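You operate a simulated robot arm through the tools that you are given. There is no shell and no other tool.

You run a simulated robot arm. Do the job below in one go: nothing can be reset, and whatever is moved stays where it is left.

JOB
Fold the pink towel on the blue board and put it on the garden table.
Fine: swing each wing over the towel and back down again.

It is judged by the outcome, as a careful person would: the job done as asked, and still so three seconds after it is handed in. It fails if anything else is knocked over, pushed out of place, dropped, spilled or broken. Flat cloth is picked up by pressing the open fingertips on it (5 to 10 N) and closing them slowly along it; thin cloth reads only 2 to 8 mm in the jaws.

ROBOT AND FRAMES
A 7-joint arm with a two-finger parallel gripper, fixed in place. Base frame: the origin is at the foot of the arm, x ahead of it, y to its left, z up. Units: m, degrees, N and s.
With the tool pointing down near the work surface it reaches from about 0.46 to 0.92 m from the base axis. Its first joint turns from -115.0 to 115.0 degrees. Payload 3.91 kg.
Tool frame: the origin (TCP) lies between the finger pads and is the grasp point; the fingertips stand 0.03 m ahead of it; z points along the fingers, y is the line along which they close. Largest opening 0.11 m; finger width 0.02, thickness 0.01; the body of the gripper, 0.048 by 0.112 m, starts 0.055 m behind the TCP.
Orientation is that of the tool frame in the base frame, as [roll, pitch, yaw] about the fixed x, y, z axes, in that order (R = Rz(yaw) Ry(pitch) Rx(roll)). With the fingers straight down and closing along the base's y, the tool's x points along the base's -x, its y along +y and its z along -z.

CONTROLS
- The arm moves only by the tool servo_tool. Its argument "targets" is a list of rows, each a list of 7 numbers: the turn, a rotation vector about the tool's x, y, z in degrees, then the shift along the tool's x, y, z in m, then the opening, from 0 (shut) to 1 (fully open). In form: [[rx, ry, rz, tx, ty, tz, grip], ...]. A call has 1 to 20 rows; each row is the pose to reach, as a shift and turn from the pose commanded when the call began, along the tool's axes at that moment. Each row takes 0.2 s and may step no farther than 0.05 m and 8.6 degrees from the row before; otherwise, or with a gripper value out of range, the whole call is refused. A pose out of reach is approached as far as the arm can. The call stops where the force on the tool passes 50 N (or 10 N more than at its start, if that is more) or the arm is blocked; 0.2 s more then pass. The fingers move at their own pace (about 0.153 m/s each) and stop on an object; they squeeze with about 23 N. The grip force told is the motor's: it shows also when the fingers shut on nothing. Time passes only in rows, and 0.2 s behind the last, so rows that repeat a pose let the fingers close. The reply holds the time, the measured pose of the TCP, the force on the tool along the base axes, the opening and the grip force, in the units named above and with some noise, with the torque about the TCP (base axes, N m) and any sound that the robot's microphone picked up.
- Cameras (640 x 400 px; columns grow to the right, rows downward): "scene" is fixed at [0.2223, 0.65, 1.313]; the picture's right is [-0.73, -0.68, 0.00], its down [-0.41, 0.44, -0.80] and it looks along [0.55, -0.59, -0.60] (base axes); focal length 274 px, centre (320, 200). "wrist" rides on the gripper at [0.072, 0.017, -0.103] in the tool frame; the picture's right is [-0.23, 0.97, 0.00], its down [-0.76, -0.18, -0.62] and it looks along [-0.61, -0.14, 0.78] (tool axes); focal length 222 px, centre (320, 200). There is no depth. A picture from a camera that has moved, and an enlarged one, comes with that camera's place and axes in the base frame and with its lens.
- get_image(camera): a new picture of that camera. The clock stands still meanwhile.
- move_column(by): slides the trunk up (or, below 0, down) by that many m; the arm rides with it, the base frame stays. It gives what a move gives, with no picture.
- enlarge(camera, box): a new picture of the part [left, top, right, bottom] of that camera's present view, enlarged. The clock stands still meanwhile.
- close_job(): hands the job in; it is judged then, once.

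Places have to be worked out from the pictures, the camera data and where the tool is seen. Open the gripper and draw the arm clear of the work before you hand the job in, unless the task says otherwise.

The tools are called after "Emit:" by a JSON object that holds its "op" and its "data". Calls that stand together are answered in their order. servo_tool: Moves the arm, as the interface text tells. Its arguments: {"type":"object","properties":{"targets":{"type":"array","items":{"type":"array","items":{"type":"number"}}}},"required":["targets"]} The other tools are called the same way: move_column (by) slides the trunk up or down; get_image (camera) takes a picture; enlarge (camera, box) takes an enlarged picture of a part of a camera's view; close_job () hands the job in.

At the start:

```text
time: 0.0
tcp_pos: [0.6672, 0.0129, 1.0114]
ee_rot: [-180.0, 0.0, 180.0]
contact_force: [0.1, -0.9, -0.4]
torque: [-0.01, 0.0, 0.0]
opening: 0.1101
finger_force: 0.1
trunk travel left (down, up): [-0.675, 0.315]
```

scene: 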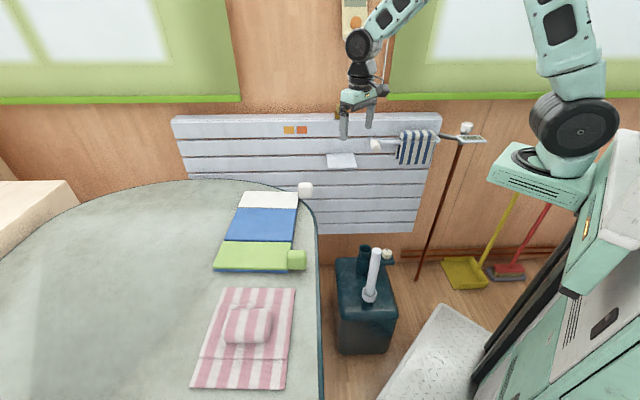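
wrist: 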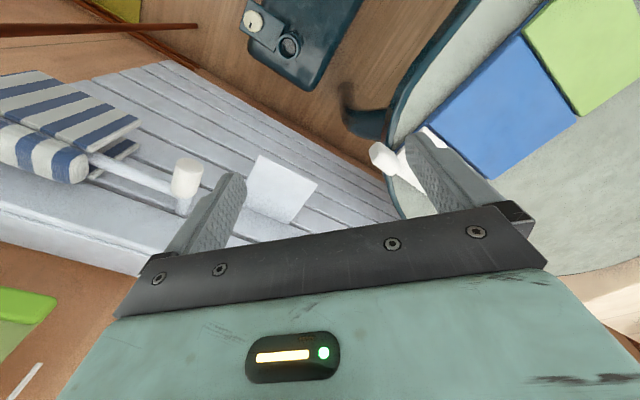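

The pictures show a table with a three-part folding board (white/blue/green) and a striped pink cloth with a pink bundle; I enlarge these to understand the parts.

Emit:
{"op": "enlarge", "data": {"camera": "scene", "box": [160, 170, 340, 290]}}

Emit:
{"op": "enlarge", "data": {"camera": "scene", "box": [160, 270, 340, 400]}}

Emit:
{"op": "enlarge", "data": {"camera": "scene", "box": [260, 100, 500, 260]}}

Emit:
{"op": "enlarge", "data": {"camera": "scene", "box": [320, 220, 560, 400]}}

```text
3.33 times, centred on (250, 230) of scene
camera zoom: at [0.2223, 0.65, 1.313], right [-0.73, -0.68, 0.0], down [-0.41, 0.44, -0.8], along [0.55, -0.59, -0.6], focal length 912 px, centre (553, 100)
```

zoom: 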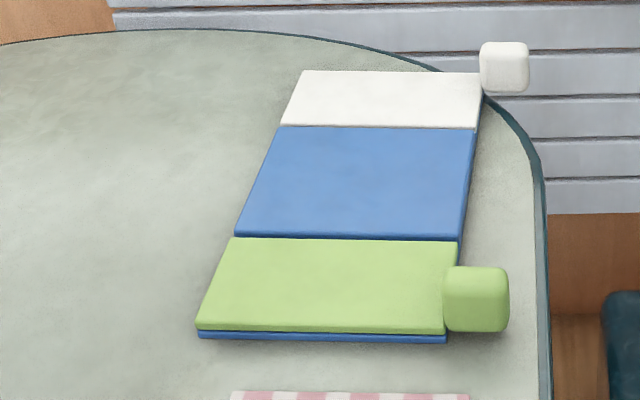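

```text
3.08 times, centred on (250, 335) of scene
camera zoom: at [0.2223, 0.65, 1.313], right [-0.73, -0.68, 0.0], down [-0.41, 0.44, -0.8], along [0.55, -0.59, -0.6], focal length 842 px, centre (535, -215)
```

zoom: 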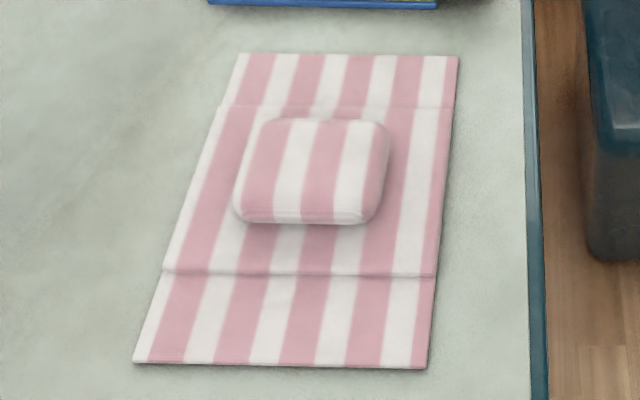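

```text
2.50 times, centred on (380, 180) of scene
camera zoom: at [0.2223, 0.65, 1.313], right [-0.73, -0.68, 0.0], down [-0.41, 0.44, -0.8], along [0.55, -0.59, -0.6], focal length 684 px, centre (170, 250)
```

zoom: 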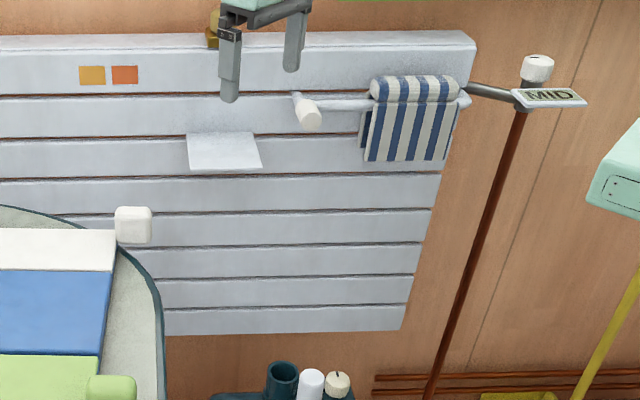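

```text
2.22 times, centred on (440, 310) of scene
camera zoom: at [0.2223, 0.65, 1.313], right [-0.73, -0.68, 0.0], down [-0.41, 0.44, -0.8], along [0.55, -0.59, -0.6], focal length 608 px, centre (53, -44)
```

zoom: 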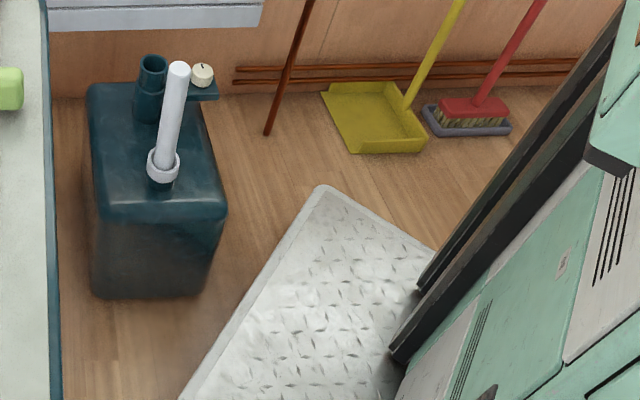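

The slatted panel seems upright near the wall (roughly z 0.33–0.96), and it is unclear which thing is the "garden table". I raise the trunk and look around with the wrist camera first.

Emit:
{"op": "move_column", "data": {"by": 0.25}}

Emit:
{"op": "get_image", "data": {"camera": "wrist"}}

Emit:
{"op": "get_image", "data": {"camera": "scene"}}

```text
time: 2.6
tcp_pos: [0.666, 0.0138, 1.2614]
ee_rot: [-180.0, 0.0, 180.0]
contact_force: [-0.1, 0.2, 0.6]
torque: [-0.01, 0.0, 0.02]
opening: 0.1099
finger_force: 0.0
trunk travel left (down, up): [-0.925, 0.065]
```

```text
taken
camera wrist: at [0.5939, 0.0305, 1.3642], right [0.23, 0.97, 0.0], down [0.76, -0.18, 0.62], along [0.61, -0.14, -0.78], focal length 222 px, centre (320, 200)
```

wrist: 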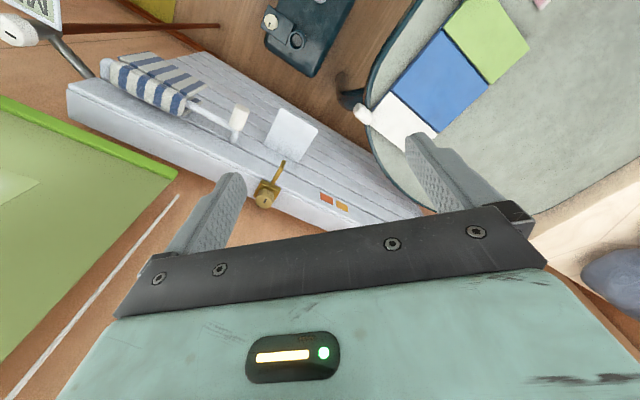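

```text
taken
```

scene: 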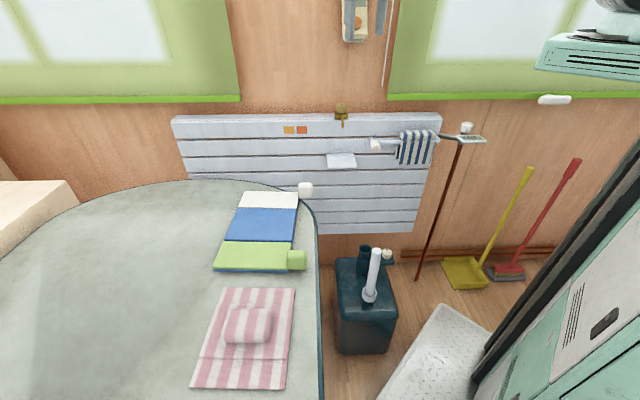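

A brass piece sits at the top of the panel, and there is a device with a cord on the wall. I enlarge those.

Emit:
{"op": "enlarge", "data": {"camera": "scene", "box": [300, 0, 420, 75]}}

Emit:
{"op": "enlarge", "data": {"camera": "scene", "box": [265, 95, 385, 170]}}

Emit:
{"op": "enlarge", "data": {"camera": "scene", "box": [360, 100, 500, 190]}}

Emit:
{"op": "enlarge", "data": {"camera": "wrist", "box": [60, 30, 380, 230]}}

Emit:
{"op": "enlarge", "data": {"camera": "wrist", "box": [0, 0, 160, 100]}}

Emit:
{"op": "enlarge", "data": {"camera": "scene", "box": [160, 100, 320, 200]}}

```text
5.33 times, centred on (360, 38) of scene
camera zoom: at [0.2223, 0.65, 1.313], right [-0.73, -0.68, 0.0], down [-0.41, 0.44, -0.8], along [0.55, -0.59, -0.6], focal length 1460 px, centre (107, 1067)
```

zoom: 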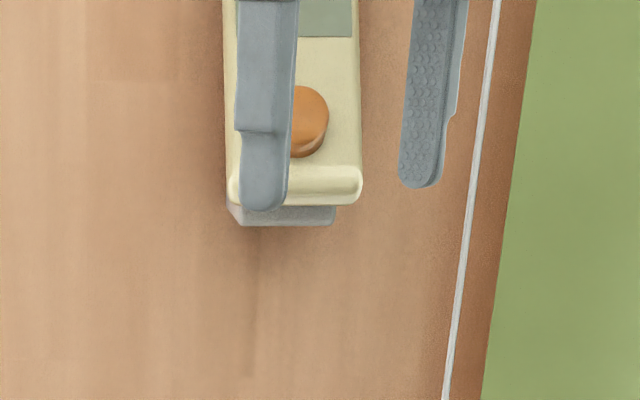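

```text
5.33 times, centred on (325, 132) of scene
camera zoom: at [0.2223, 0.65, 1.313], right [-0.73, -0.68, 0.0], down [-0.41, 0.44, -0.8], along [0.55, -0.59, -0.6], focal length 1460 px, centre (293, 560)
```

zoom: 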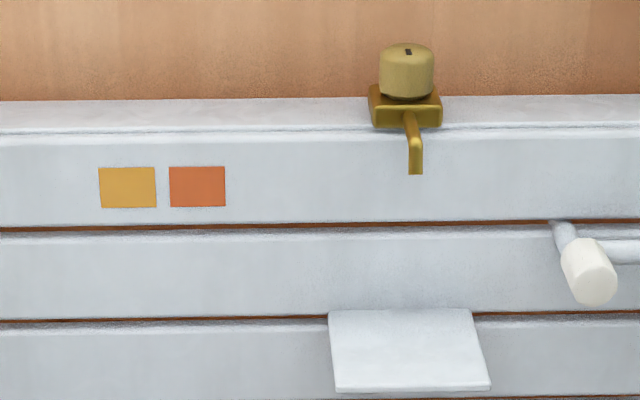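

```text
4.44 times, centred on (430, 145) of scene
camera zoom: at [0.2223, 0.65, 1.313], right [-0.73, -0.68, 0.0], down [-0.41, 0.44, -0.8], along [0.55, -0.59, -0.6], focal length 1217 px, centre (-169, 444)
```

zoom: 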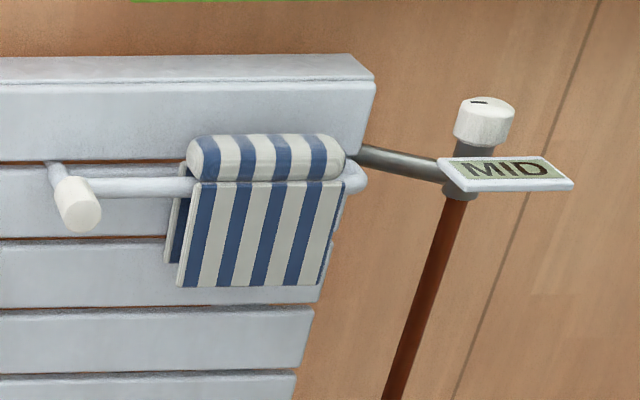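

```text
2.00 times, centred on (220, 130) of wrist
camera zoom: at [0.5939, 0.0305, 1.3642], right [0.23, 0.97, 0.0], down [0.76, -0.18, 0.62], along [0.61, -0.14, -0.78], focal length 444 px, centre (520, 340)
```

zoom: 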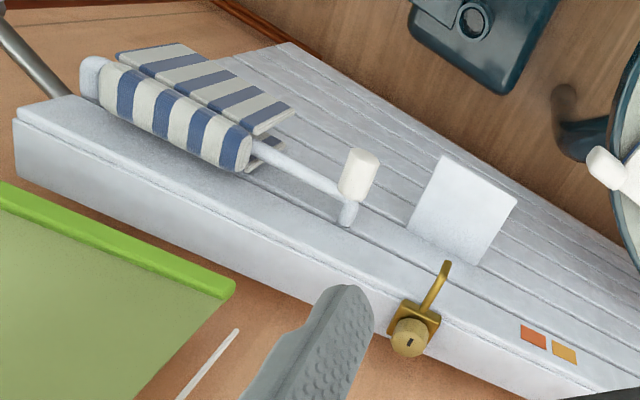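

```text
4.00 times, centred on (80, 50) of wrist
camera zoom: at [0.5939, 0.0305, 1.3642], right [0.23, 0.97, 0.0], down [0.76, -0.18, 0.62], along [0.61, -0.14, -0.78], focal length 888 px, centre (1280, 800)
```

zoom: 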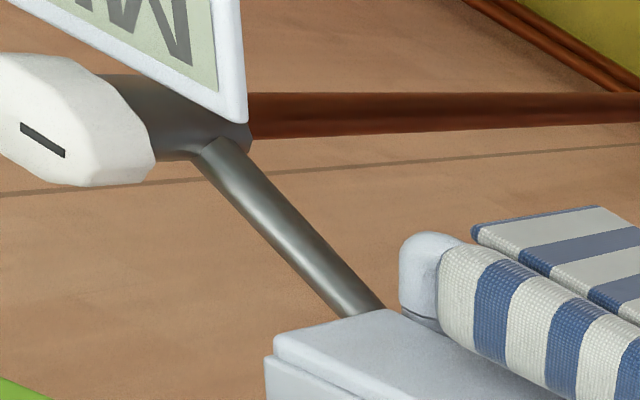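

```text
4.00 times, centred on (240, 150) of scene
camera zoom: at [0.2223, 0.65, 1.313], right [-0.73, -0.68, 0.0], down [-0.41, 0.44, -0.8], along [0.55, -0.59, -0.6], focal length 1095 px, centre (640, 400)
```

zoom: 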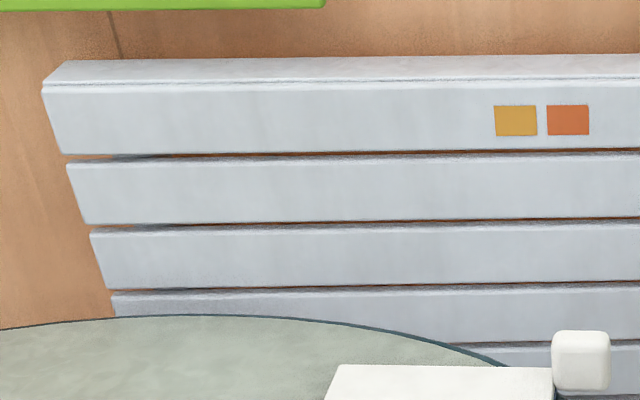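

The panel is evidently a radiator with a thermostat (MID) and a towel rail. The garden table may be elsewhere, so I pan the wrist camera to the left.

Emit:
{"op": "servo_tool", "data": {"targets": [[0, 0, -8, 0, 0, 0, 1], [0, 0, -16, 0, 0, 0, 1], [0, 0, -24, 0, 0, 0, 1], [0, 0, -32, 0, 0, 0, 1], [0, 0, -40, 0, 0, 0, 1], [0, 0, -48, 0, 0, 0, 1], [0, 0, -56, 0, 0, 0, 1], [0, 0, -64, 0, 0, 0, 1], [0, 0, -72, 0, 0, 0, 1], [0, 0, -80, 0, 0, 0, 1]]}}

Emit:
{"op": "get_image", "data": {"camera": "wrist"}}

```text
time: 4.8
tcp_pos: [0.6663, 0.0126, 1.2604]
ee_rot: [-179.9, 0.1, -99.8]
contact_force: [0.1, 0.6, -0.4]
torque: [-0.02, 0.01, -0.02]
opening: 0.11
finger_force: 0.1
trunk travel left (down, up): [-0.925, 0.065]
```

```text
taken
camera wrist: at [0.6372, -0.0548, 1.3641], right [-0.92, 0.39, 0.0], down [0.31, 0.72, 0.62], along [0.24, 0.57, -0.78], focal length 222 px, centre (320, 200)
```

wrist: 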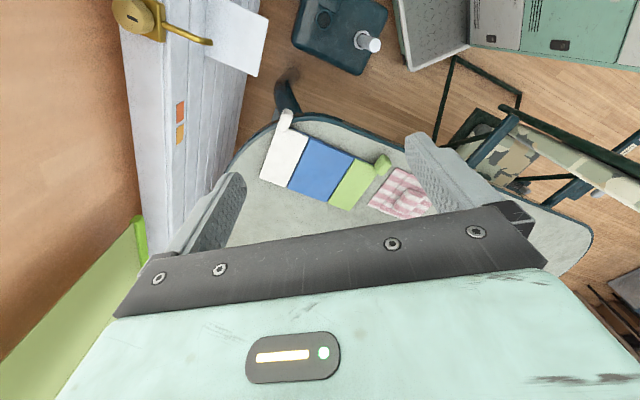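

I see a folding frame with camouflage cloth behind the table. I tilt the camera outward to see more of that side.

Emit:
{"op": "servo_tool", "data": {"targets": [[0, 0, -8, 0, 0, 0, 1], [0, 0, -16, 0, 0, 0, 1], [0, 0, -24, 0, 0, 0, 1], [0, 0, -32, 0, 0, 0, 1], [0, 0, -40, 0, 0, 0, 1], [0, 0, -48, 0, 0, 0, 1]]}}

Emit:
{"op": "servo_tool", "data": {"targets": [[0, -8, 0, 0, 0, 0, 1], [0, -16, 0, 0, 0, 0, 1], [0, -24, 0, 0, 0, 0, 1], [0, -32, 0, 0, 0, 0, 1]]}}

Emit:
{"op": "get_image", "data": {"camera": "wrist"}}

```text
time: 6.2
tcp_pos: [0.6657, 0.0137, 1.2617]
ee_rot: [180.0, 0.1, -52.0]
contact_force: [0.3, 0.0, 0.0]
torque: [-0.01, 0.02, 0.0]
opening: 0.1098
finger_force: 0.1
trunk travel left (down, up): [-0.925, 0.065]
```

```text
time: 7.2
tcp_pos: [0.6656, 0.0132, 1.2607]
ee_rot: [180.0, 32.2, -52.0]
contact_force: [0.5, 0.6, 0.3]
torque: [-0.03, 0.02, -0.01]
opening: 0.1102
finger_force: 0.1
trunk travel left (down, up): [-0.925, 0.065]
```

```text
taken
camera wrist: at [0.7245, -0.0882, 1.3102], right [-0.89, -0.45, 0.12], down [-0.05, 0.36, 0.93], along [-0.46, 0.82, -0.34], focal length 222 px, centre (320, 200)
```

wrist: 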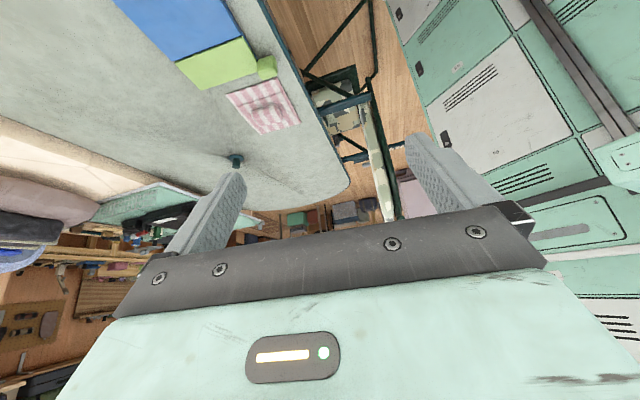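

The large oval table has a fitting near its middle (maybe a parasol hole, which would make it the garden table). I enlarge to check.

Emit:
{"op": "enlarge", "data": {"camera": "wrist", "box": [200, 80, 360, 180]}}

Emit:
{"op": "enlarge", "data": {"camera": "wrist", "box": [280, 0, 440, 240]}}

Emit:
{"op": "enlarge", "data": {"camera": "wrist", "box": [0, 130, 240, 280]}}

```text
4.00 times, centred on (280, 130) of wrist
camera zoom: at [0.7245, -0.0882, 1.3102], right [-0.89, -0.45, 0.12], down [-0.05, 0.36, 0.93], along [-0.46, 0.82, -0.34], focal length 888 px, centre (480, 480)
```

zoom: 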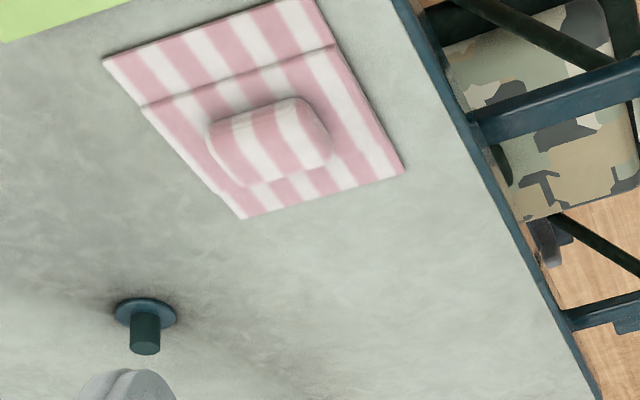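

```text
1.67 times, centred on (360, 120) of wrist
camera zoom: at [0.7245, -0.0882, 1.3102], right [-0.89, -0.45, 0.12], down [-0.05, 0.36, 0.93], along [-0.46, 0.82, -0.34], focal length 370 px, centre (253, 333)
```

zoom: 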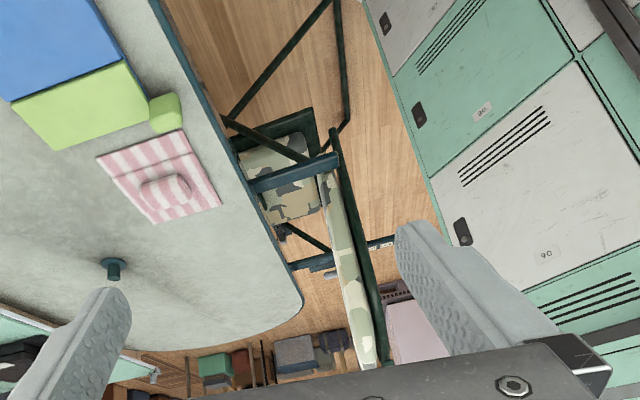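

```text
2.67 times, centred on (120, 205) of wrist
camera zoom: at [0.7245, -0.0882, 1.3102], right [-0.89, -0.45, 0.12], down [-0.05, 0.36, 0.93], along [-0.46, 0.82, -0.34], focal length 592 px, centre (853, 187)
```

zoom: 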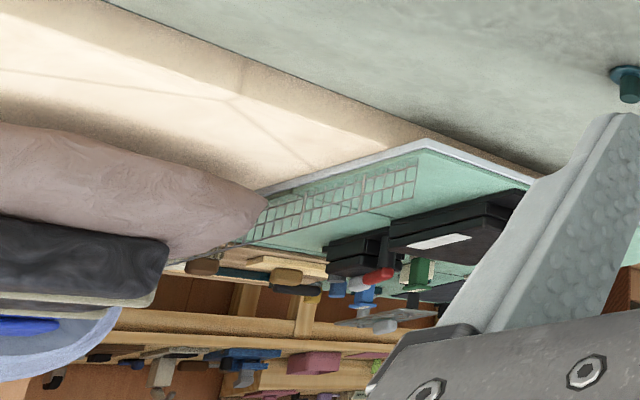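

The oval table has a parasol socket and a camo chair beside it, so it is very likely the garden table. I check the right-hand side too, to be sure there is no other table.

Emit:
{"op": "servo_tool", "data": {"targets": [[0, 8, 0, 0, 0, 0, 1], [0, 16, 0, 0, 0, 0, 1], [0, 24, 0, 0, 0, 0, 1], [0, 32, 0, 0, 0, 0, 1]]}}

Emit:
{"op": "servo_tool", "data": {"targets": [[0, 0, 8.5, 0, 0, 0, 1], [0, 0, 17, 0, 0, 0, 1], [0, 0, 25.5, 0, 0, 0, 1], [0, 0, 34, 0, 0, 0, 1], [0, 0, 42.5, 0, 0, 0, 1], [0, 0, 51, 0, 0, 0, 1], [0, 0, 59.5, 0, 0, 0, 1], [0, 0, 68, 0, 0, 0, 1], [0, 0, 76.5, 0, 0, 0, 1], [0, 0, 85, 0, 0, 0, 1], [0, 0, 93.5, 0, 0, 0, 1], [0, 0, 102, 0, 0, 0, 1], [0, 0, 110.5, 0, 0, 0, 1], [0, 0, 119, 0, 0, 0, 1], [0, 0, 127.5, 0, 0, 0, 1]]}}

Emit:
{"op": "servo_tool", "data": {"targets": [[0, 0, 8.5, 0, 0, 0, 1], [0, 0, 17, 0, 0, 0, 1], [0, 0, 25.5, 0, 0, 0, 1], [0, 0, 34, 0, 0, 0, 1], [0, 0, 42.5, 0, 0, 0, 1], [0, 0, 51, 0, 0, 0, 1], [0, 0, 59.5, 0, 0, 0, 1], [0, 0, 68, 0, 0, 0, 1], [0, 0, 76.5, 0, 0, 0, 1], [0, 0, 85, 0, 0, 0, 1]]}}

Emit:
{"op": "get_image", "data": {"camera": "wrist"}}

```text
time: 8.2
tcp_pos: [0.6666, 0.0129, 1.2612]
ee_rot: [180.0, -0.1, -52.0]
contact_force: [0.4, -0.7, 0.1]
torque: [0.03, 0.0, 0.03]
opening: 0.1101
finger_force: 0.0
trunk travel left (down, up): [-0.925, 0.065]
```

```text
time: 11.4
tcp_pos: [0.6662, 0.0144, 1.2605]
ee_rot: [180.0, 0.0, -179.6]
contact_force: [0.1, -0.1, -0.1]
torque: [0.02, 0.03, 0.03]
opening: 0.1101
finger_force: 0.2
trunk travel left (down, up): [-0.925, 0.065]
```

```text
time: 13.6
tcp_pos: [0.6658, 0.0142, 1.2615]
ee_rot: [-180.0, 0.0, 95.4]
contact_force: [-0.1, -0.7, -0.4]
torque: [0.0, 0.0, -0.01]
opening: 0.1101
finger_force: 0.0
trunk travel left (down, up): [-0.925, 0.065]
```

```text
taken
camera wrist: at [0.6761, 0.0875, 1.3642], right [0.99, -0.13, 0.0], down [-0.1, -0.78, 0.62], along [-0.08, -0.62, -0.78], focal length 222 px, centre (320, 200)
```

wrist: 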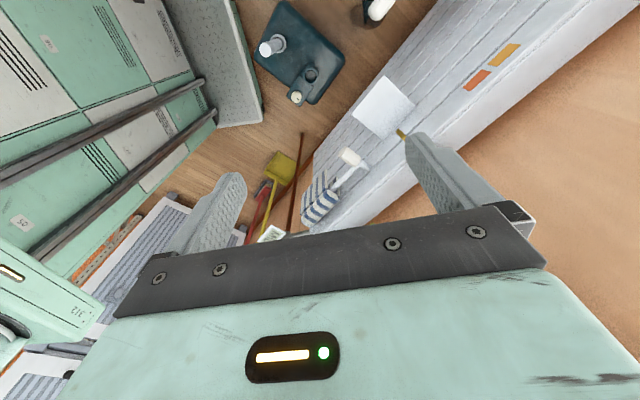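

No other table exists on the right; the oval one is the garden table. I turn back and move the wrist camera so that it looks at the board and towel.

Emit:
{"op": "servo_tool", "data": {"targets": [[0, 0, -8.5, 0, 0, 0, 1], [0, 0, -17, 0, 0, 0, 1], [0, 0, -25.5, 0, 0, 0, 1], [0, 0, -34, 0, 0, 0, 1], [0, 0, -42.5, 0, 0, 0, 1], [0, 0, -51, 0, 0, 0, 1], [0, 0, -59.5, 0, 0, 0, 1], [0, 0, -68, 0, 0, 0, 1], [0, 0, -76.5, 0, 0, 0, 1], [0, 0, -84.6, 0, 0, 0, 1]]}}

Emit:
{"op": "servo_tool", "data": {"targets": [[0, 0, 0, 0.03, 0.04, 0, 1], [0, 0, 0, 0.06, 0.08, 0, 1], [0, 0, 0, 0.09, 0.12, 0, 1], [0, 0, 0, 0.12, 0.16, 0, 1], [0, 0, 0, 0.15, 0.2, 0, 1], [0, 0, 0, 0.16, 0.24, 0, 1], [0, 0, 0, 0.17, 0.28, 0, 1], [0, 0, 0, 0.18, 0.32, 0, 1], [0, 0, 0, 0.19, 0.36, 0, 1]]}}

Emit:
{"op": "get_image", "data": {"camera": "wrist"}}

```text
time: 15.8
tcp_pos: [0.6668, 0.0141, 1.2608]
ee_rot: [179.9, 0.0, -179.7]
contact_force: [0.0, 0.4, 0.3]
torque: [-0.01, -0.02, 0.0]
opening: 0.1099
finger_force: 0.1
trunk travel left (down, up): [-0.925, 0.065]
```

```text
time: 17.8
tcp_pos: [0.4752, 0.3722, 1.2614]
ee_rot: [-180.0, 0.0, -179.9]
contact_force: [0.6, -0.4, 1.0]
torque: [0.04, -0.02, -0.04]
opening: 0.1098
finger_force: 0.1
trunk travel left (down, up): [-0.925, 0.065]
```

```text
taken
camera wrist: at [0.4032, 0.3892, 1.3646], right [0.23, 0.97, 0.0], down [0.76, -0.18, 0.62], along [0.61, -0.14, -0.78], focal length 222 px, centre (320, 200)
```

wrist: 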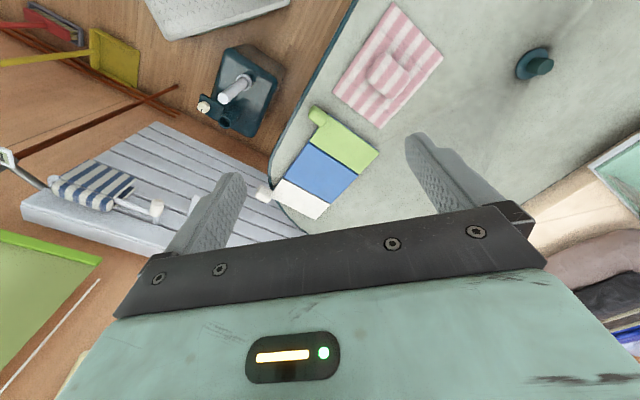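

Both board and towel are in view; I enlarge to measure them.

Emit:
{"op": "enlarge", "data": {"camera": "wrist", "box": [250, 90, 410, 230]}}

Emit:
{"op": "enlarge", "data": {"camera": "wrist", "box": [320, 0, 460, 140]}}

```text
2.86 times, centred on (330, 160) of wrist
camera zoom: at [0.4032, 0.3892, 1.3646], right [0.23, 0.97, 0.0], down [0.76, -0.18, 0.62], along [0.61, -0.14, -0.78], focal length 635 px, centre (291, 314)
```

zoom: 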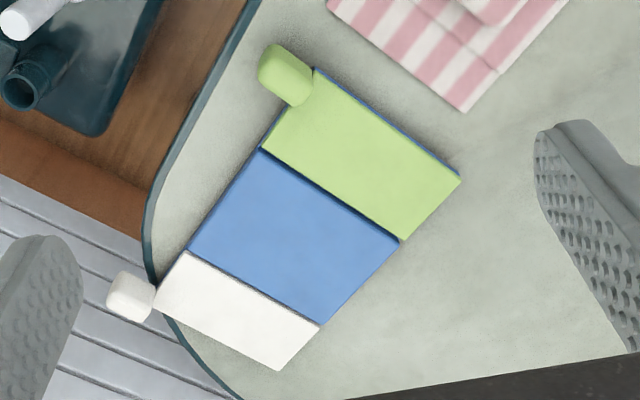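

```text
2.86 times, centred on (390, 70) of wrist
camera zoom: at [0.4032, 0.3892, 1.3646], right [0.23, 0.97, 0.0], down [0.76, -0.18, 0.62], along [0.61, -0.14, -0.78], focal length 635 px, centre (120, 571)
```

zoom: 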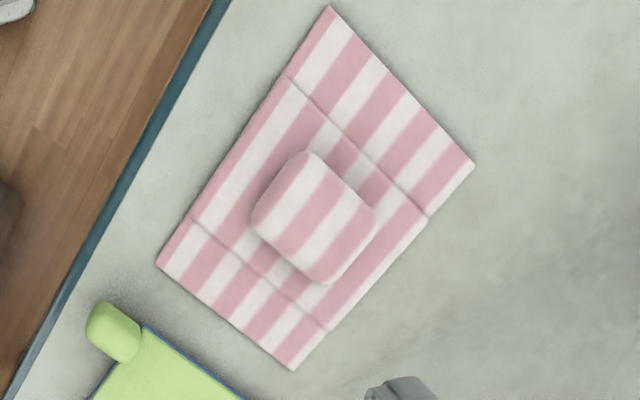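

The measurements give the board centre ≈(0.80, 0.295) (top z≈0.73, seam direction at 41.6°), wings 0.10 wide with knobs outside the near edge, and the towel centre ≈(0.547, 0.528) at the same orientation. I turn the gripper to that angle, back off a little and lower the trunk for a closer look.

Emit:
{"op": "servo_tool", "data": {"targets": [[0, 0, -7, 0.013, 0.004, 0, 1], [0, 0, -14, 0.026, 0.008, 0, 1], [0, 0, -21, 0.039, 0.012, 0, 1], [0, 0, -28, 0.052, 0.016, 0, 1], [0, 0, -35, 0.065, 0.02, 0, 1], [0, 0, -41.7, 0.079, 0.022, 0, 1]]}}

Emit:
{"op": "move_column", "data": {"by": -0.28}}

Emit:
{"op": "get_image", "data": {"camera": "wrist"}}

Emit:
{"op": "get_image", "data": {"camera": "scene"}}

```text
time: 19.2
tcp_pos: [0.3959, 0.3957, 1.261]
ee_rot: [180.0, -0.1, -138.1]
contact_force: [-0.6, 0.4, 0.1]
torque: [0.0, 0.02, 0.01]
opening: 0.1097
finger_force: 0.2
trunk travel left (down, up): [-0.925, 0.065]
```

```text
time: 22.0
tcp_pos: [0.3953, 0.3942, 0.9804]
ee_rot: [179.9, 0.0, -138.3]
contact_force: [-0.2, -0.7, -0.5]
torque: [0.0, 0.03, -0.02]
opening: 0.1098
finger_force: 0.1
trunk travel left (down, up): [-0.645, 0.345]
```

```text
taken
camera wrist: at [0.3313, 0.3596, 1.0844], right [-0.48, 0.88, 0.0], down [0.69, 0.38, 0.62], along [0.55, 0.3, -0.78], focal length 222 px, centre (320, 200)
```

wrist: 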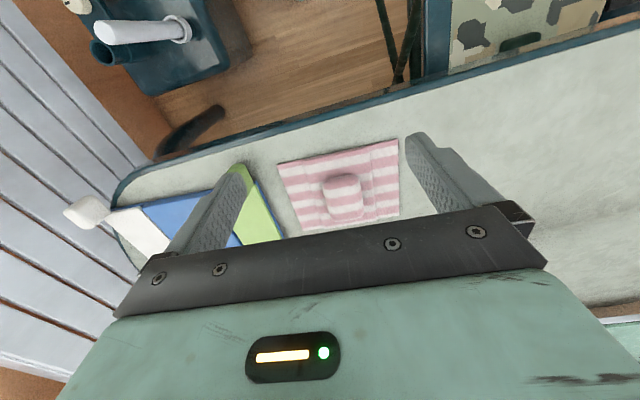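

```text
taken
```

scene: 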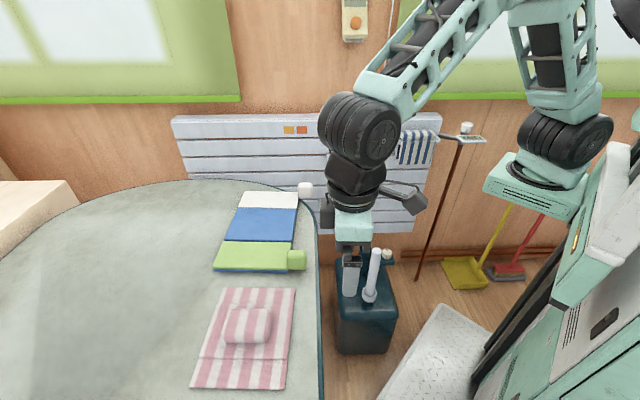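

I enlarge the lump on the towel and the handles in this closer view.

Emit:
{"op": "enlarge", "data": {"camera": "wrist", "box": [260, 120, 420, 240]}}

Emit:
{"op": "enlarge", "data": {"camera": "wrist", "box": [60, 130, 300, 280]}}

```text
3.33 times, centred on (340, 180) of wrist
camera zoom: at [0.3313, 0.3596, 1.0844], right [-0.48, 0.88, 0.0], down [0.69, 0.38, 0.62], along [0.55, 0.3, -0.78], focal length 740 px, centre (253, 267)
```

zoom: 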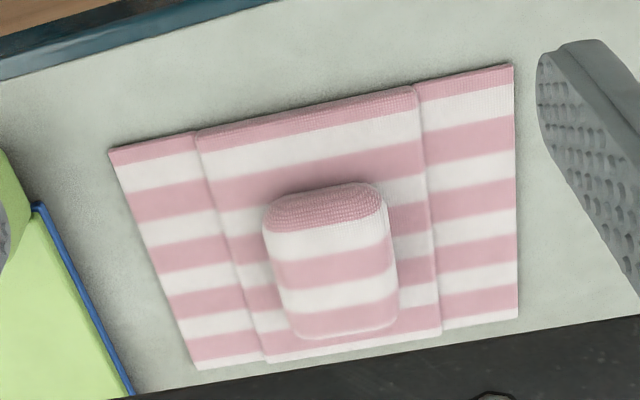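

```text
2.67 times, centred on (180, 205) of wrist
camera zoom: at [0.3313, 0.3596, 1.0844], right [-0.48, 0.88, 0.0], down [0.69, 0.38, 0.62], along [0.55, 0.3, -0.78], focal length 592 px, centre (693, 187)
```

zoom: 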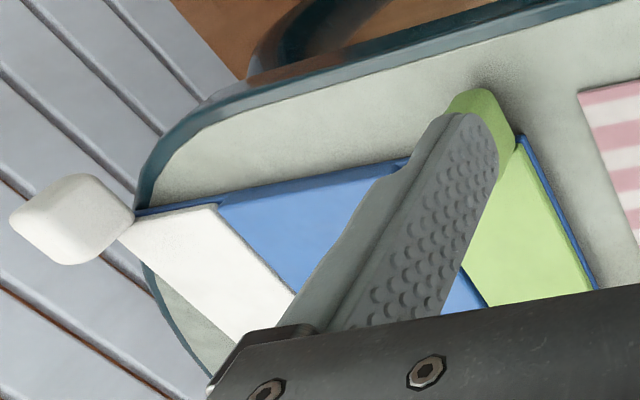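

The lump is about 0.06 wide across the towel and sits at ≈(0.546, 0.527). I move above it with the jaws open across it, stopping at z≈0.83.

Emit:
{"op": "servo_tool", "data": {"targets": [[0, 0, 0, -0.04, 0, 0, 1], [0, 0, 0, -0.08, 0, 0, 1], [0, 0, 0, -0.12, -0.001, 0, 1], [0, 0, 0, -0.16, -0.001, 0, 1], [0, 0, 0, -0.201, -0.001, 0, 1], [0, 0, 0, -0.201, -0.001, 0.04, 1], [0, 0, 0, -0.201, -0.001, 0.08, 1], [0, 0, 0, -0.201, -0.001, 0.12, 1], [0, 0, 0, -0.201, -0.001, 0.15, 1]]}}

Emit:
{"op": "get_image", "data": {"camera": "wrist"}}

Emit:
{"op": "enlarge", "data": {"camera": "scene", "box": [180, 240, 340, 400]}}

```text
time: 24.0
tcp_pos: [0.5457, 0.5258, 0.8318]
ee_rot: [180.0, 0.0, -138.2]
contact_force: [-0.3, -0.7, 0.0]
torque: [0.0, -0.02, 0.02]
opening: 0.1097
finger_force: 0.0
out of reach, approached as far as the arm can: row 5, 6, 7, 8, 9
trunk travel left (down, up): [-0.645, 0.345]
```

```text
taken
camera wrist: at [0.4806, 0.4897, 0.9337], right [-0.48, 0.88, 0.0], down [0.69, 0.38, 0.62], along [0.55, 0.3, -0.78], focal length 222 px, centre (320, 200)
```

wrist: 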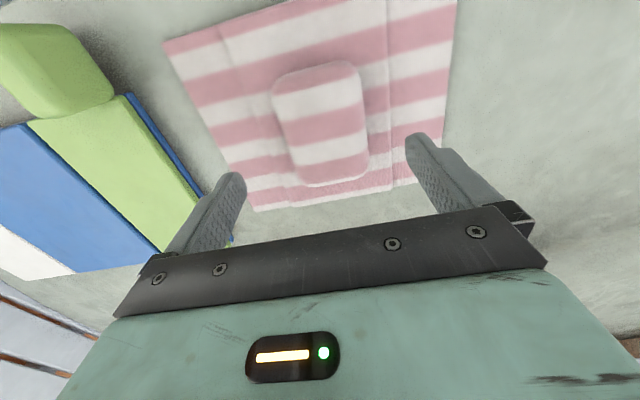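

```text
2.50 times, centred on (260, 320) of scene
camera zoom: at [0.2223, 0.65, 1.313], right [-0.73, -0.68, 0.0], down [-0.41, 0.44, -0.8], along [0.55, -0.59, -0.6], focal length 684 px, centre (470, -100)
```

zoom: 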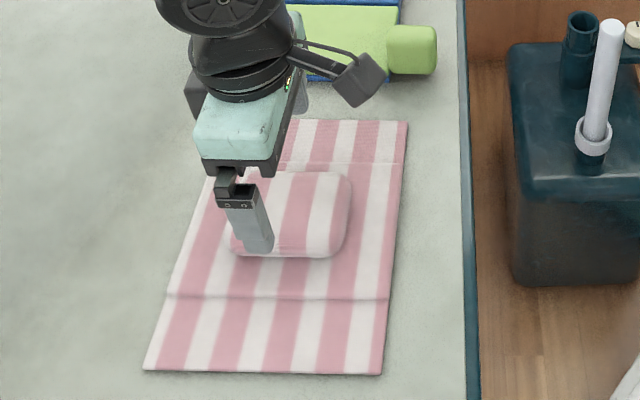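

The tool is over the lump, but reach is at its limit with this trunk height, so I raise the arm and lower the trunk by the same amount.

Emit:
{"op": "servo_tool", "data": {"targets": [[0, 0, 0, 0, 0, -0.05, 1], [0, 0, 0, 0, 0, -0.1, 1], [0, 0, 0, 0, 0, -0.15, 1], [0, 0, 0, 0, 0, -0.2, 1], [0, 0, 0, 0, 0, -0.25, 1]]}}

Emit:
{"op": "move_column", "data": {"by": -0.25}}

```text
time: 25.2
tcp_pos: [0.5371, 0.4958, 1.0732]
ee_rot: [-180.0, -0.2, -138.2]
contact_force: [0.7, 0.4, 0.2]
torque: [0.03, 0.03, 0.0]
opening: 0.1102
finger_force: 0.1
out of reach, approached as far as the arm can: row 2, 3, 4, 5
trunk travel left (down, up): [-0.645, 0.345]
```

```text
time: 27.8
tcp_pos: [0.5352, 0.4957, 0.8243]
ee_rot: [180.0, 0.0, -138.2]
contact_force: [-1.4, 0.2, -0.5]
torque: [-0.04, -0.01, 0.04]
opening: 0.1102
finger_force: 0.1
trunk travel left (down, up): [-0.395, 0.595]
```

Reach got worse, so a higher trunk is what helps. I raise the trunk by 0.45 and then lower the arm in steps.

Emit:
{"op": "move_column", "data": {"by": 0.45}}

Emit:
{"op": "servo_tool", "data": {"targets": [[0, 0, 0, 0, 0, 0.05, 1], [0, 0, 0, 0, 0, 0.1, 1], [0, 0, 0, 0, 0, 0.15, 1], [0, 0, 0, 0, 0, 0.2, 1], [0, 0, 0, 0, 0, 0.25, 1], [0, 0, 0, 0, 0, 0.3, 1], [0, 0, 0, 0, 0, 0.35, 1], [0, 0, 0, 0, 0, 0.4, 1], [0, 0, 0, 0, 0, 0.42, 1]]}}

```text
refused: 0.45 is not a number from -0.4 to 0.4
```

```text
time: 28.4
tcp_pos: [0.5444, 0.5123, 0.7599]
ee_rot: [179.0, 1.0, -138.0]
contact_force: [-0.2, -2.1, 17.8]
torque: [0.56, 0.76, 0.14]
opening: 0.1093
finger_force: 0.2
out of reach, approached as far as the arm can: row 1, 2
trunk travel left (down, up): [-0.395, 0.595]
stopped in row 2: the force on the tool passed its limit at 84 N (the readings are from after the stop); the commanded pose is now the measured one
```

The trunk move was refused and the arm pressed onto the towel (tips at z≈0.73). I back straight up a little and look for any change.

Emit:
{"op": "servo_tool", "data": {"targets": [[0, 0, 0, 0, 0, -0.01, 1], [0, 0, 0, 0, 0, -0.04, 1]]}}

Emit:
{"op": "get_image", "data": {"camera": "wrist"}}

Emit:
{"op": "enlarge", "data": {"camera": "scene", "box": [180, 240, 340, 400]}}

```text
time: 29.0
tcp_pos: [0.5402, 0.5066, 0.7931]
ee_rot: [179.3, 0.7, -138.0]
contact_force: [0.6, -0.2, -0.1]
torque: [-0.03, -0.01, -0.02]
opening: 0.1099
finger_force: 0.1
out of reach, approached as far as the arm can: row 2
trunk travel left (down, up): [-0.395, 0.595]
```

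```text
taken
camera wrist: at [0.4747, 0.4695, 0.8969], right [-0.48, 0.88, 0.02], down [0.68, 0.37, 0.63], along [0.55, 0.31, -0.78], focal length 222 px, centre (320, 200)
```

wrist: 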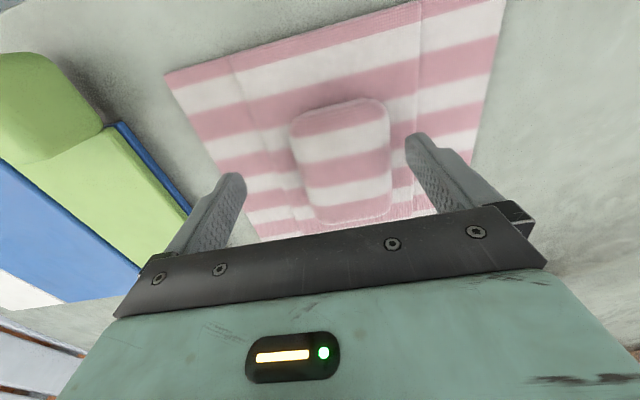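

```text
2.50 times, centred on (260, 320) of scene
camera zoom: at [0.2223, 0.65, 1.313], right [-0.73, -0.68, 0.0], down [-0.41, 0.44, -0.8], along [0.55, -0.59, -0.6], focal length 684 px, centre (470, -100)
```

zoom: 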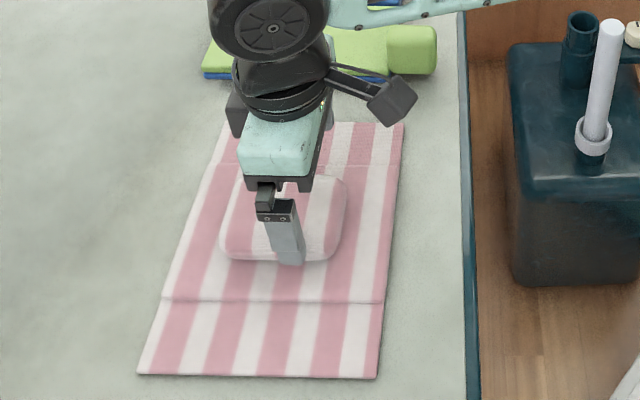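

The towel shifted only a few mm. I raise the trunk by 0.4 now to get better reach.

Emit:
{"op": "move_column", "data": {"by": 0.4}}

```text
time: 32.8
tcp_pos: [0.5402, 0.5067, 1.1949]
ee_rot: [179.2, 0.7, -138.0]
contact_force: [-0.5, -0.4, -0.2]
torque: [0.0, 0.01, -0.01]
opening: 0.1102
finger_force: 0.0
trunk travel left (down, up): [-0.795, 0.195]
```

Now I lower the arm with small corrections of tilt and place, to z≈0.90 over the lump at ≈(0.545, 0.530), and check the reach.

Emit:
{"op": "servo_tool", "data": {"targets": [[0.4, 0.3, 0.2, -0.01, 0.007, 0.04, 1], [0.8, 0.7, 0.4, -0.019, 0.014, 0.08, 1], [0.8, 0.7, 0.4, -0.019, 0.014, 0.12, 1], [0.8, 0.7, 0.4, -0.019, 0.014, 0.16, 1], [0.8, 0.7, 0.4, -0.019, 0.014, 0.2, 1], [0.8, 0.7, 0.4, -0.019, 0.014, 0.24, 1], [0.8, 0.7, 0.4, -0.019, 0.014, 0.28, 1], [0.8, 0.7, 0.4, -0.019, 0.014, 0.3, 1]]}}

Emit:
{"op": "get_image", "data": {"camera": "wrist"}}

Emit:
{"op": "get_image", "data": {"camera": "scene"}}

```text
time: 34.6
tcp_pos: [0.535, 0.5187, 0.9007]
ee_rot: [-179.9, 0.0, -138.3]
contact_force: [0.1, -0.3, -0.2]
torque: [0.0, 0.01, 0.01]
opening: 0.11
finger_force: 0.1
out of reach, approached as far as the arm can: row 1, 2, 3, 4, 5, 6, 7, 8
trunk travel left (down, up): [-0.795, 0.195]
```

```text
taken
camera wrist: at [0.4687, 0.4835, 1.0035], right [-0.48, 0.88, 0.0], down [0.69, 0.37, 0.62], along [0.55, 0.3, -0.78], focal length 222 px, centre (320, 200)
```

wrist: 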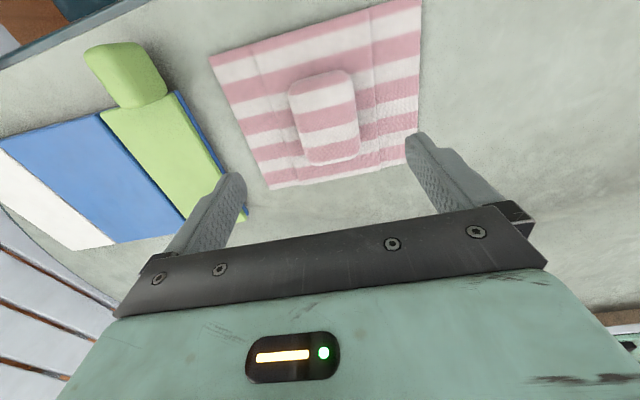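

```text
taken
```

scene: 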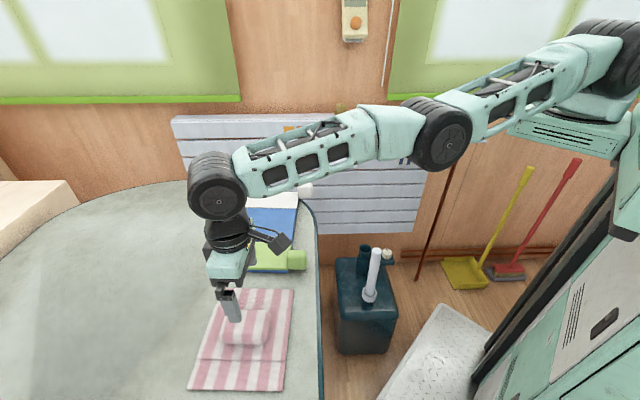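

The arm is almost fully stretched; the best stretch is when the TCP is about 0.23 above the trunk figure (travel-down left). I raise the arm a bit and then lower the trunk by the matching amount, ending at z≈0.81.

Emit:
{"op": "servo_tool", "data": {"targets": [[0, 0, 0, 0.007, -0.002, -0.04, 1], [0, 0, 0, 0.007, -0.002, -0.08, 1], [0, 0, 0, 0.007, -0.002, -0.12, 1], [0, 0, 0, 0.007, -0.002, -0.16, 1]]}}

```text
time: 35.6
tcp_pos: [0.537, 0.5249, 1.0602]
ee_rot: [-179.9, -0.2, -138.4]
contact_force: [1.0, -0.5, 0.4]
torque: [0.0, -0.02, -0.01]
opening: 0.11
finger_force: 0.0
out of reach, approached as far as the arm can: row 1, 2, 3, 4
trunk travel left (down, up): [-0.795, 0.195]
```

Emit:
{"op": "move_column", "data": {"by": -0.25}}

Emit:
{"op": "get_image", "data": {"camera": "wrist"}}

Emit:
{"op": "enlarge", "data": {"camera": "scene", "box": [180, 240, 340, 400]}}

Emit:
{"op": "get_image", "data": {"camera": "scene"}}

```text
time: 38.2
tcp_pos: [0.5368, 0.5263, 0.8109]
ee_rot: [-179.8, -0.1, -138.4]
contact_force: [0.7, 0.2, -0.8]
torque: [-0.01, 0.0, 0.02]
opening: 0.1097
finger_force: 0.2
trunk travel left (down, up): [-0.545, 0.445]
```

```text
taken
camera wrist: at [0.4715, 0.4907, 0.9138], right [-0.48, 0.88, 0.0], down [0.69, 0.37, 0.62], along [0.55, 0.3, -0.78], focal length 222 px, centre (320, 200)
```

wrist: 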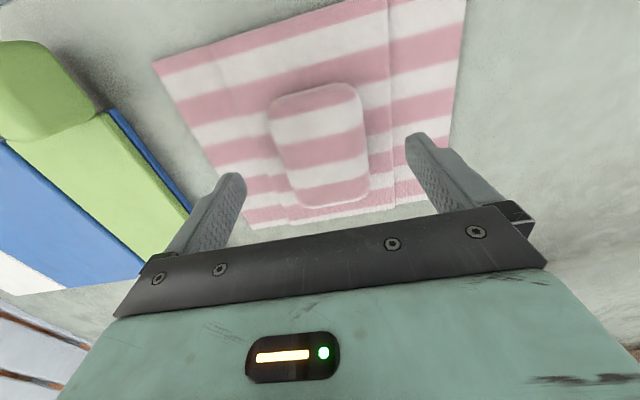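

```text
2.50 times, centred on (260, 320) of scene
camera zoom: at [0.2223, 0.65, 1.313], right [-0.73, -0.68, 0.0], down [-0.41, 0.44, -0.8], along [0.55, -0.59, -0.6], focal length 684 px, centre (470, -100)
```

zoom: 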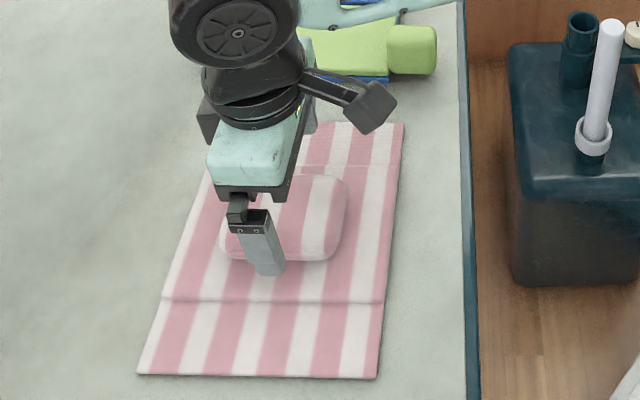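

```text
taken
```

scene: 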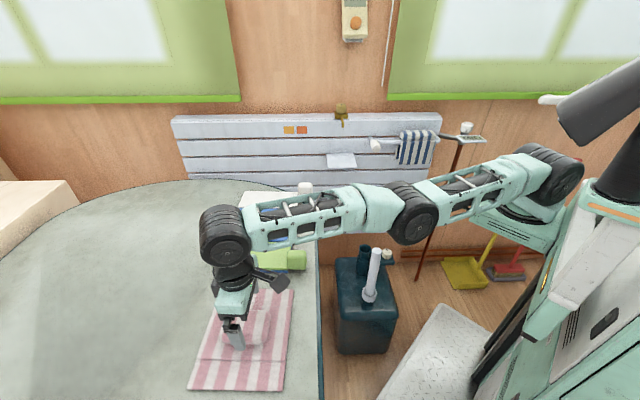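

The jaws straddle the lump well (lump ≈(0.541, 0.528)). I descend to just above the cloth, then in small steps feeling for 5–10 N.

Emit:
{"op": "servo_tool", "data": {"targets": [[0, 0, 0, 0, 0, 0.015, 1], [0, 0, 0, 0, 0, 0.03, 1], [0, 0, 0, 0, 0, 0.038, 1], [0, 0, 0, 0, 0, 0.042, 1]]}}

```text
time: 39.2
tcp_pos: [0.5374, 0.5268, 0.7703]
ee_rot: [-180.0, -0.2, -138.4]
contact_force: [-0.4, -0.4, 0.2]
torque: [0.02, 0.01, 0.02]
opening: 0.1101
finger_force: 0.2
trunk travel left (down, up): [-0.545, 0.445]
```

No contact yet at z 0.770; I continue down in 2 mm steps.

Emit:
{"op": "servo_tool", "data": {"targets": [[0, 0, 0, 0, 0, 0.002, 1], [0, 0, 0, 0, 0, 0.004, 1], [0, 0, 0, 0, 0, 0.006, 1]]}}

```text
time: 40.0
tcp_pos: [0.5377, 0.5261, 0.7624]
ee_rot: [-179.9, -0.2, -138.5]
contact_force: [0.5, -0.4, -0.3]
torque: [-0.01, 0.02, -0.02]
opening: 0.1098
finger_force: 0.1
trunk travel left (down, up): [-0.545, 0.445]
```

Emit:
{"op": "servo_tool", "data": {"targets": [[0, 0, 0, 0, 0, 0.002, 1], [0, 0, 0, 0, 0, 0.004, 1]]}}

```text
time: 40.6
tcp_pos: [0.5367, 0.5266, 0.7622]
ee_rot: [-179.9, -0.1, -138.4]
contact_force: [-3.7, -4.8, 16.4]
torque: [0.11, 0.34, 0.09]
opening: 0.1096
finger_force: 0.1
trunk travel left (down, up): [-0.545, 0.445]
```

Contact is at z≈0.762 with 16 N, slightly firm. I ease back 1.5 mm and close the fingers slowly along the cloth.

Emit:
{"op": "servo_tool", "data": {"targets": [[0, 0, 0, 0, 0, -0.0015, 1], [0, 0, 0, 0, 0, -0.0015, 0.95], [0, 0, 0, 0, 0, -0.0015, 0.9], [0, 0, 0, 0, 0, -0.0015, 0.85], [0, 0, 0, 0, 0, -0.0015, 0.8], [0, 0, 0, 0, 0, -0.0015, 0.75], [0, 0, 0, 0, 0, -0.0015, 0.7]]}}

Emit:
{"op": "get_image", "data": {"camera": "wrist"}}

```text
time: 42.2
tcp_pos: [0.5374, 0.5262, 0.7604]
ee_rot: [-179.9, -0.1, -138.5]
contact_force: [-2.8, 5.0, 22.7]
torque: [0.38, 0.34, 0.09]
opening: 0.0816
finger_force: 5.1
trunk travel left (down, up): [-0.545, 0.445]
```

```text
taken
camera wrist: at [0.4717, 0.4915, 0.8648], right [-0.48, 0.88, 0.0], down [0.69, 0.37, 0.62], along [0.55, 0.3, -0.78], focal length 222 px, centre (320, 200)
```

wrist: 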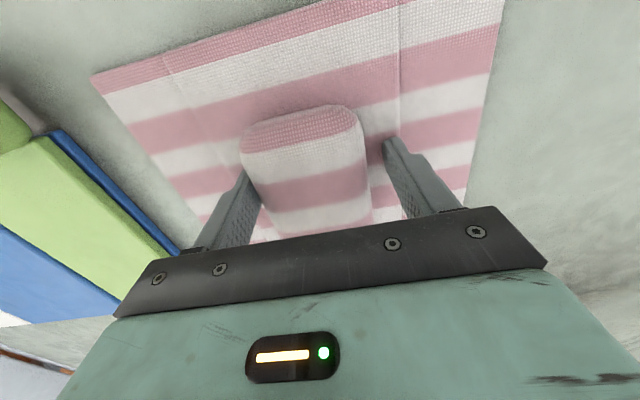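

The jaws are nearing the lump but the press is 23 N; I lift 2 mm more and keep closing slowly.

Emit:
{"op": "servo_tool", "data": {"targets": [[0, 0, 0, 0, 0, -0.002, 0.7], [0, 0, 0, 0, 0, -0.002, 0.66], [0, 0, 0, 0, 0, -0.002, 0.62], [0, 0, 0, 0, 0, -0.002, 0.58], [0, 0, 0, 0, 0, -0.002, 0.54], [0, 0, 0, 0, 0, -0.002, 0.5]]}}

Emit:
{"op": "get_image", "data": {"camera": "wrist"}}

```text
time: 43.6
tcp_pos: [0.5364, 0.526, 0.7611]
ee_rot: [-179.8, -0.3, -138.4]
contact_force: [3.7, -4.1, 9.6]
torque: [0.11, 0.13, -0.01]
opening: 0.0695
finger_force: 23.6
trunk travel left (down, up): [-0.545, 0.445]
```

```text
taken
camera wrist: at [0.4725, 0.4909, 0.8652], right [-0.48, 0.88, -0.01], down [0.69, 0.38, 0.62], along [0.55, 0.29, -0.78], focal length 222 px, centre (320, 200)
```

wrist: 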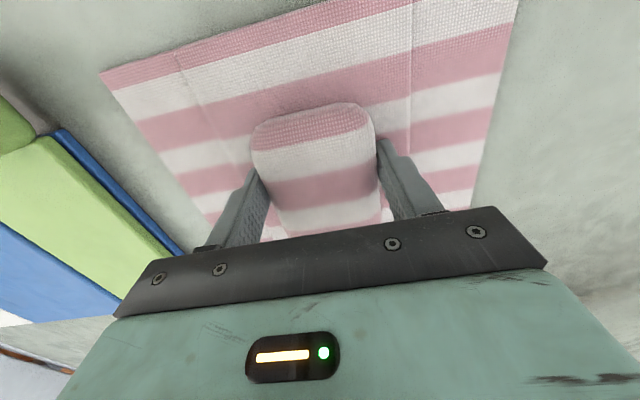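

The lump is held (opening 69 mm, grip 23.6 N). I lift slowly and check that the towel comes along.

Emit:
{"op": "servo_tool", "data": {"targets": [[0, 0, 0, 0, 0, -0.01, 0.45], [0, 0, 0, 0, 0, -0.02, 0.45], [0, 0, 0, 0, 0, -0.035, 0.45], [0, 0, 0, 0, 0, -0.05, 0.45]]}}

Emit:
{"op": "get_image", "data": {"camera": "wrist"}}

Emit:
{"op": "enlarge", "data": {"camera": "scene", "box": [180, 240, 340, 400]}}

```text
time: 44.6
tcp_pos: [0.5373, 0.5262, 0.812]
ee_rot: [-179.9, -0.2, -138.4]
contact_force: [0.1, 0.1, -0.8]
torque: [-0.01, 0.0, 0.01]
opening: 0.0696
finger_force: 23.1
trunk travel left (down, up): [-0.545, 0.445]
```

```text
taken
camera wrist: at [0.472, 0.4904, 0.9154], right [-0.48, 0.88, 0.0], down [0.69, 0.37, 0.62], along [0.55, 0.3, -0.78], focal length 222 px, centre (320, 200)
```

wrist: 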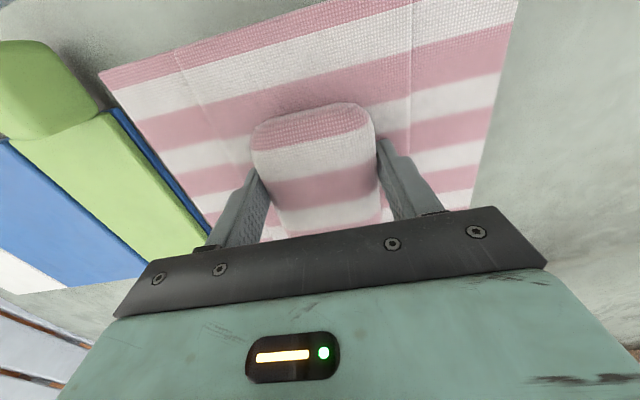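

```text
2.50 times, centred on (260, 320) of scene
camera zoom: at [0.2223, 0.65, 1.313], right [-0.73, -0.68, 0.0], down [-0.41, 0.44, -0.8], along [0.55, -0.59, -0.6], focal length 684 px, centre (470, -100)
```

zoom: 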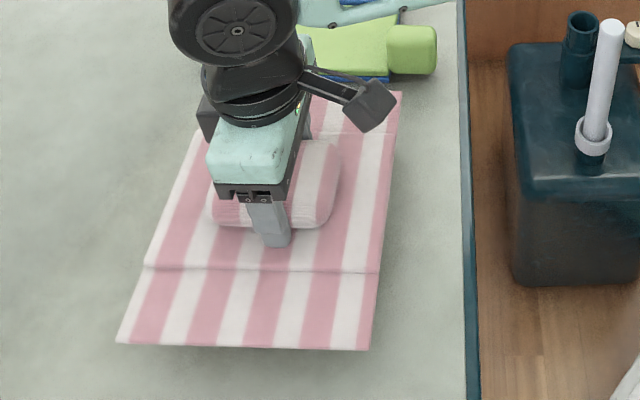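

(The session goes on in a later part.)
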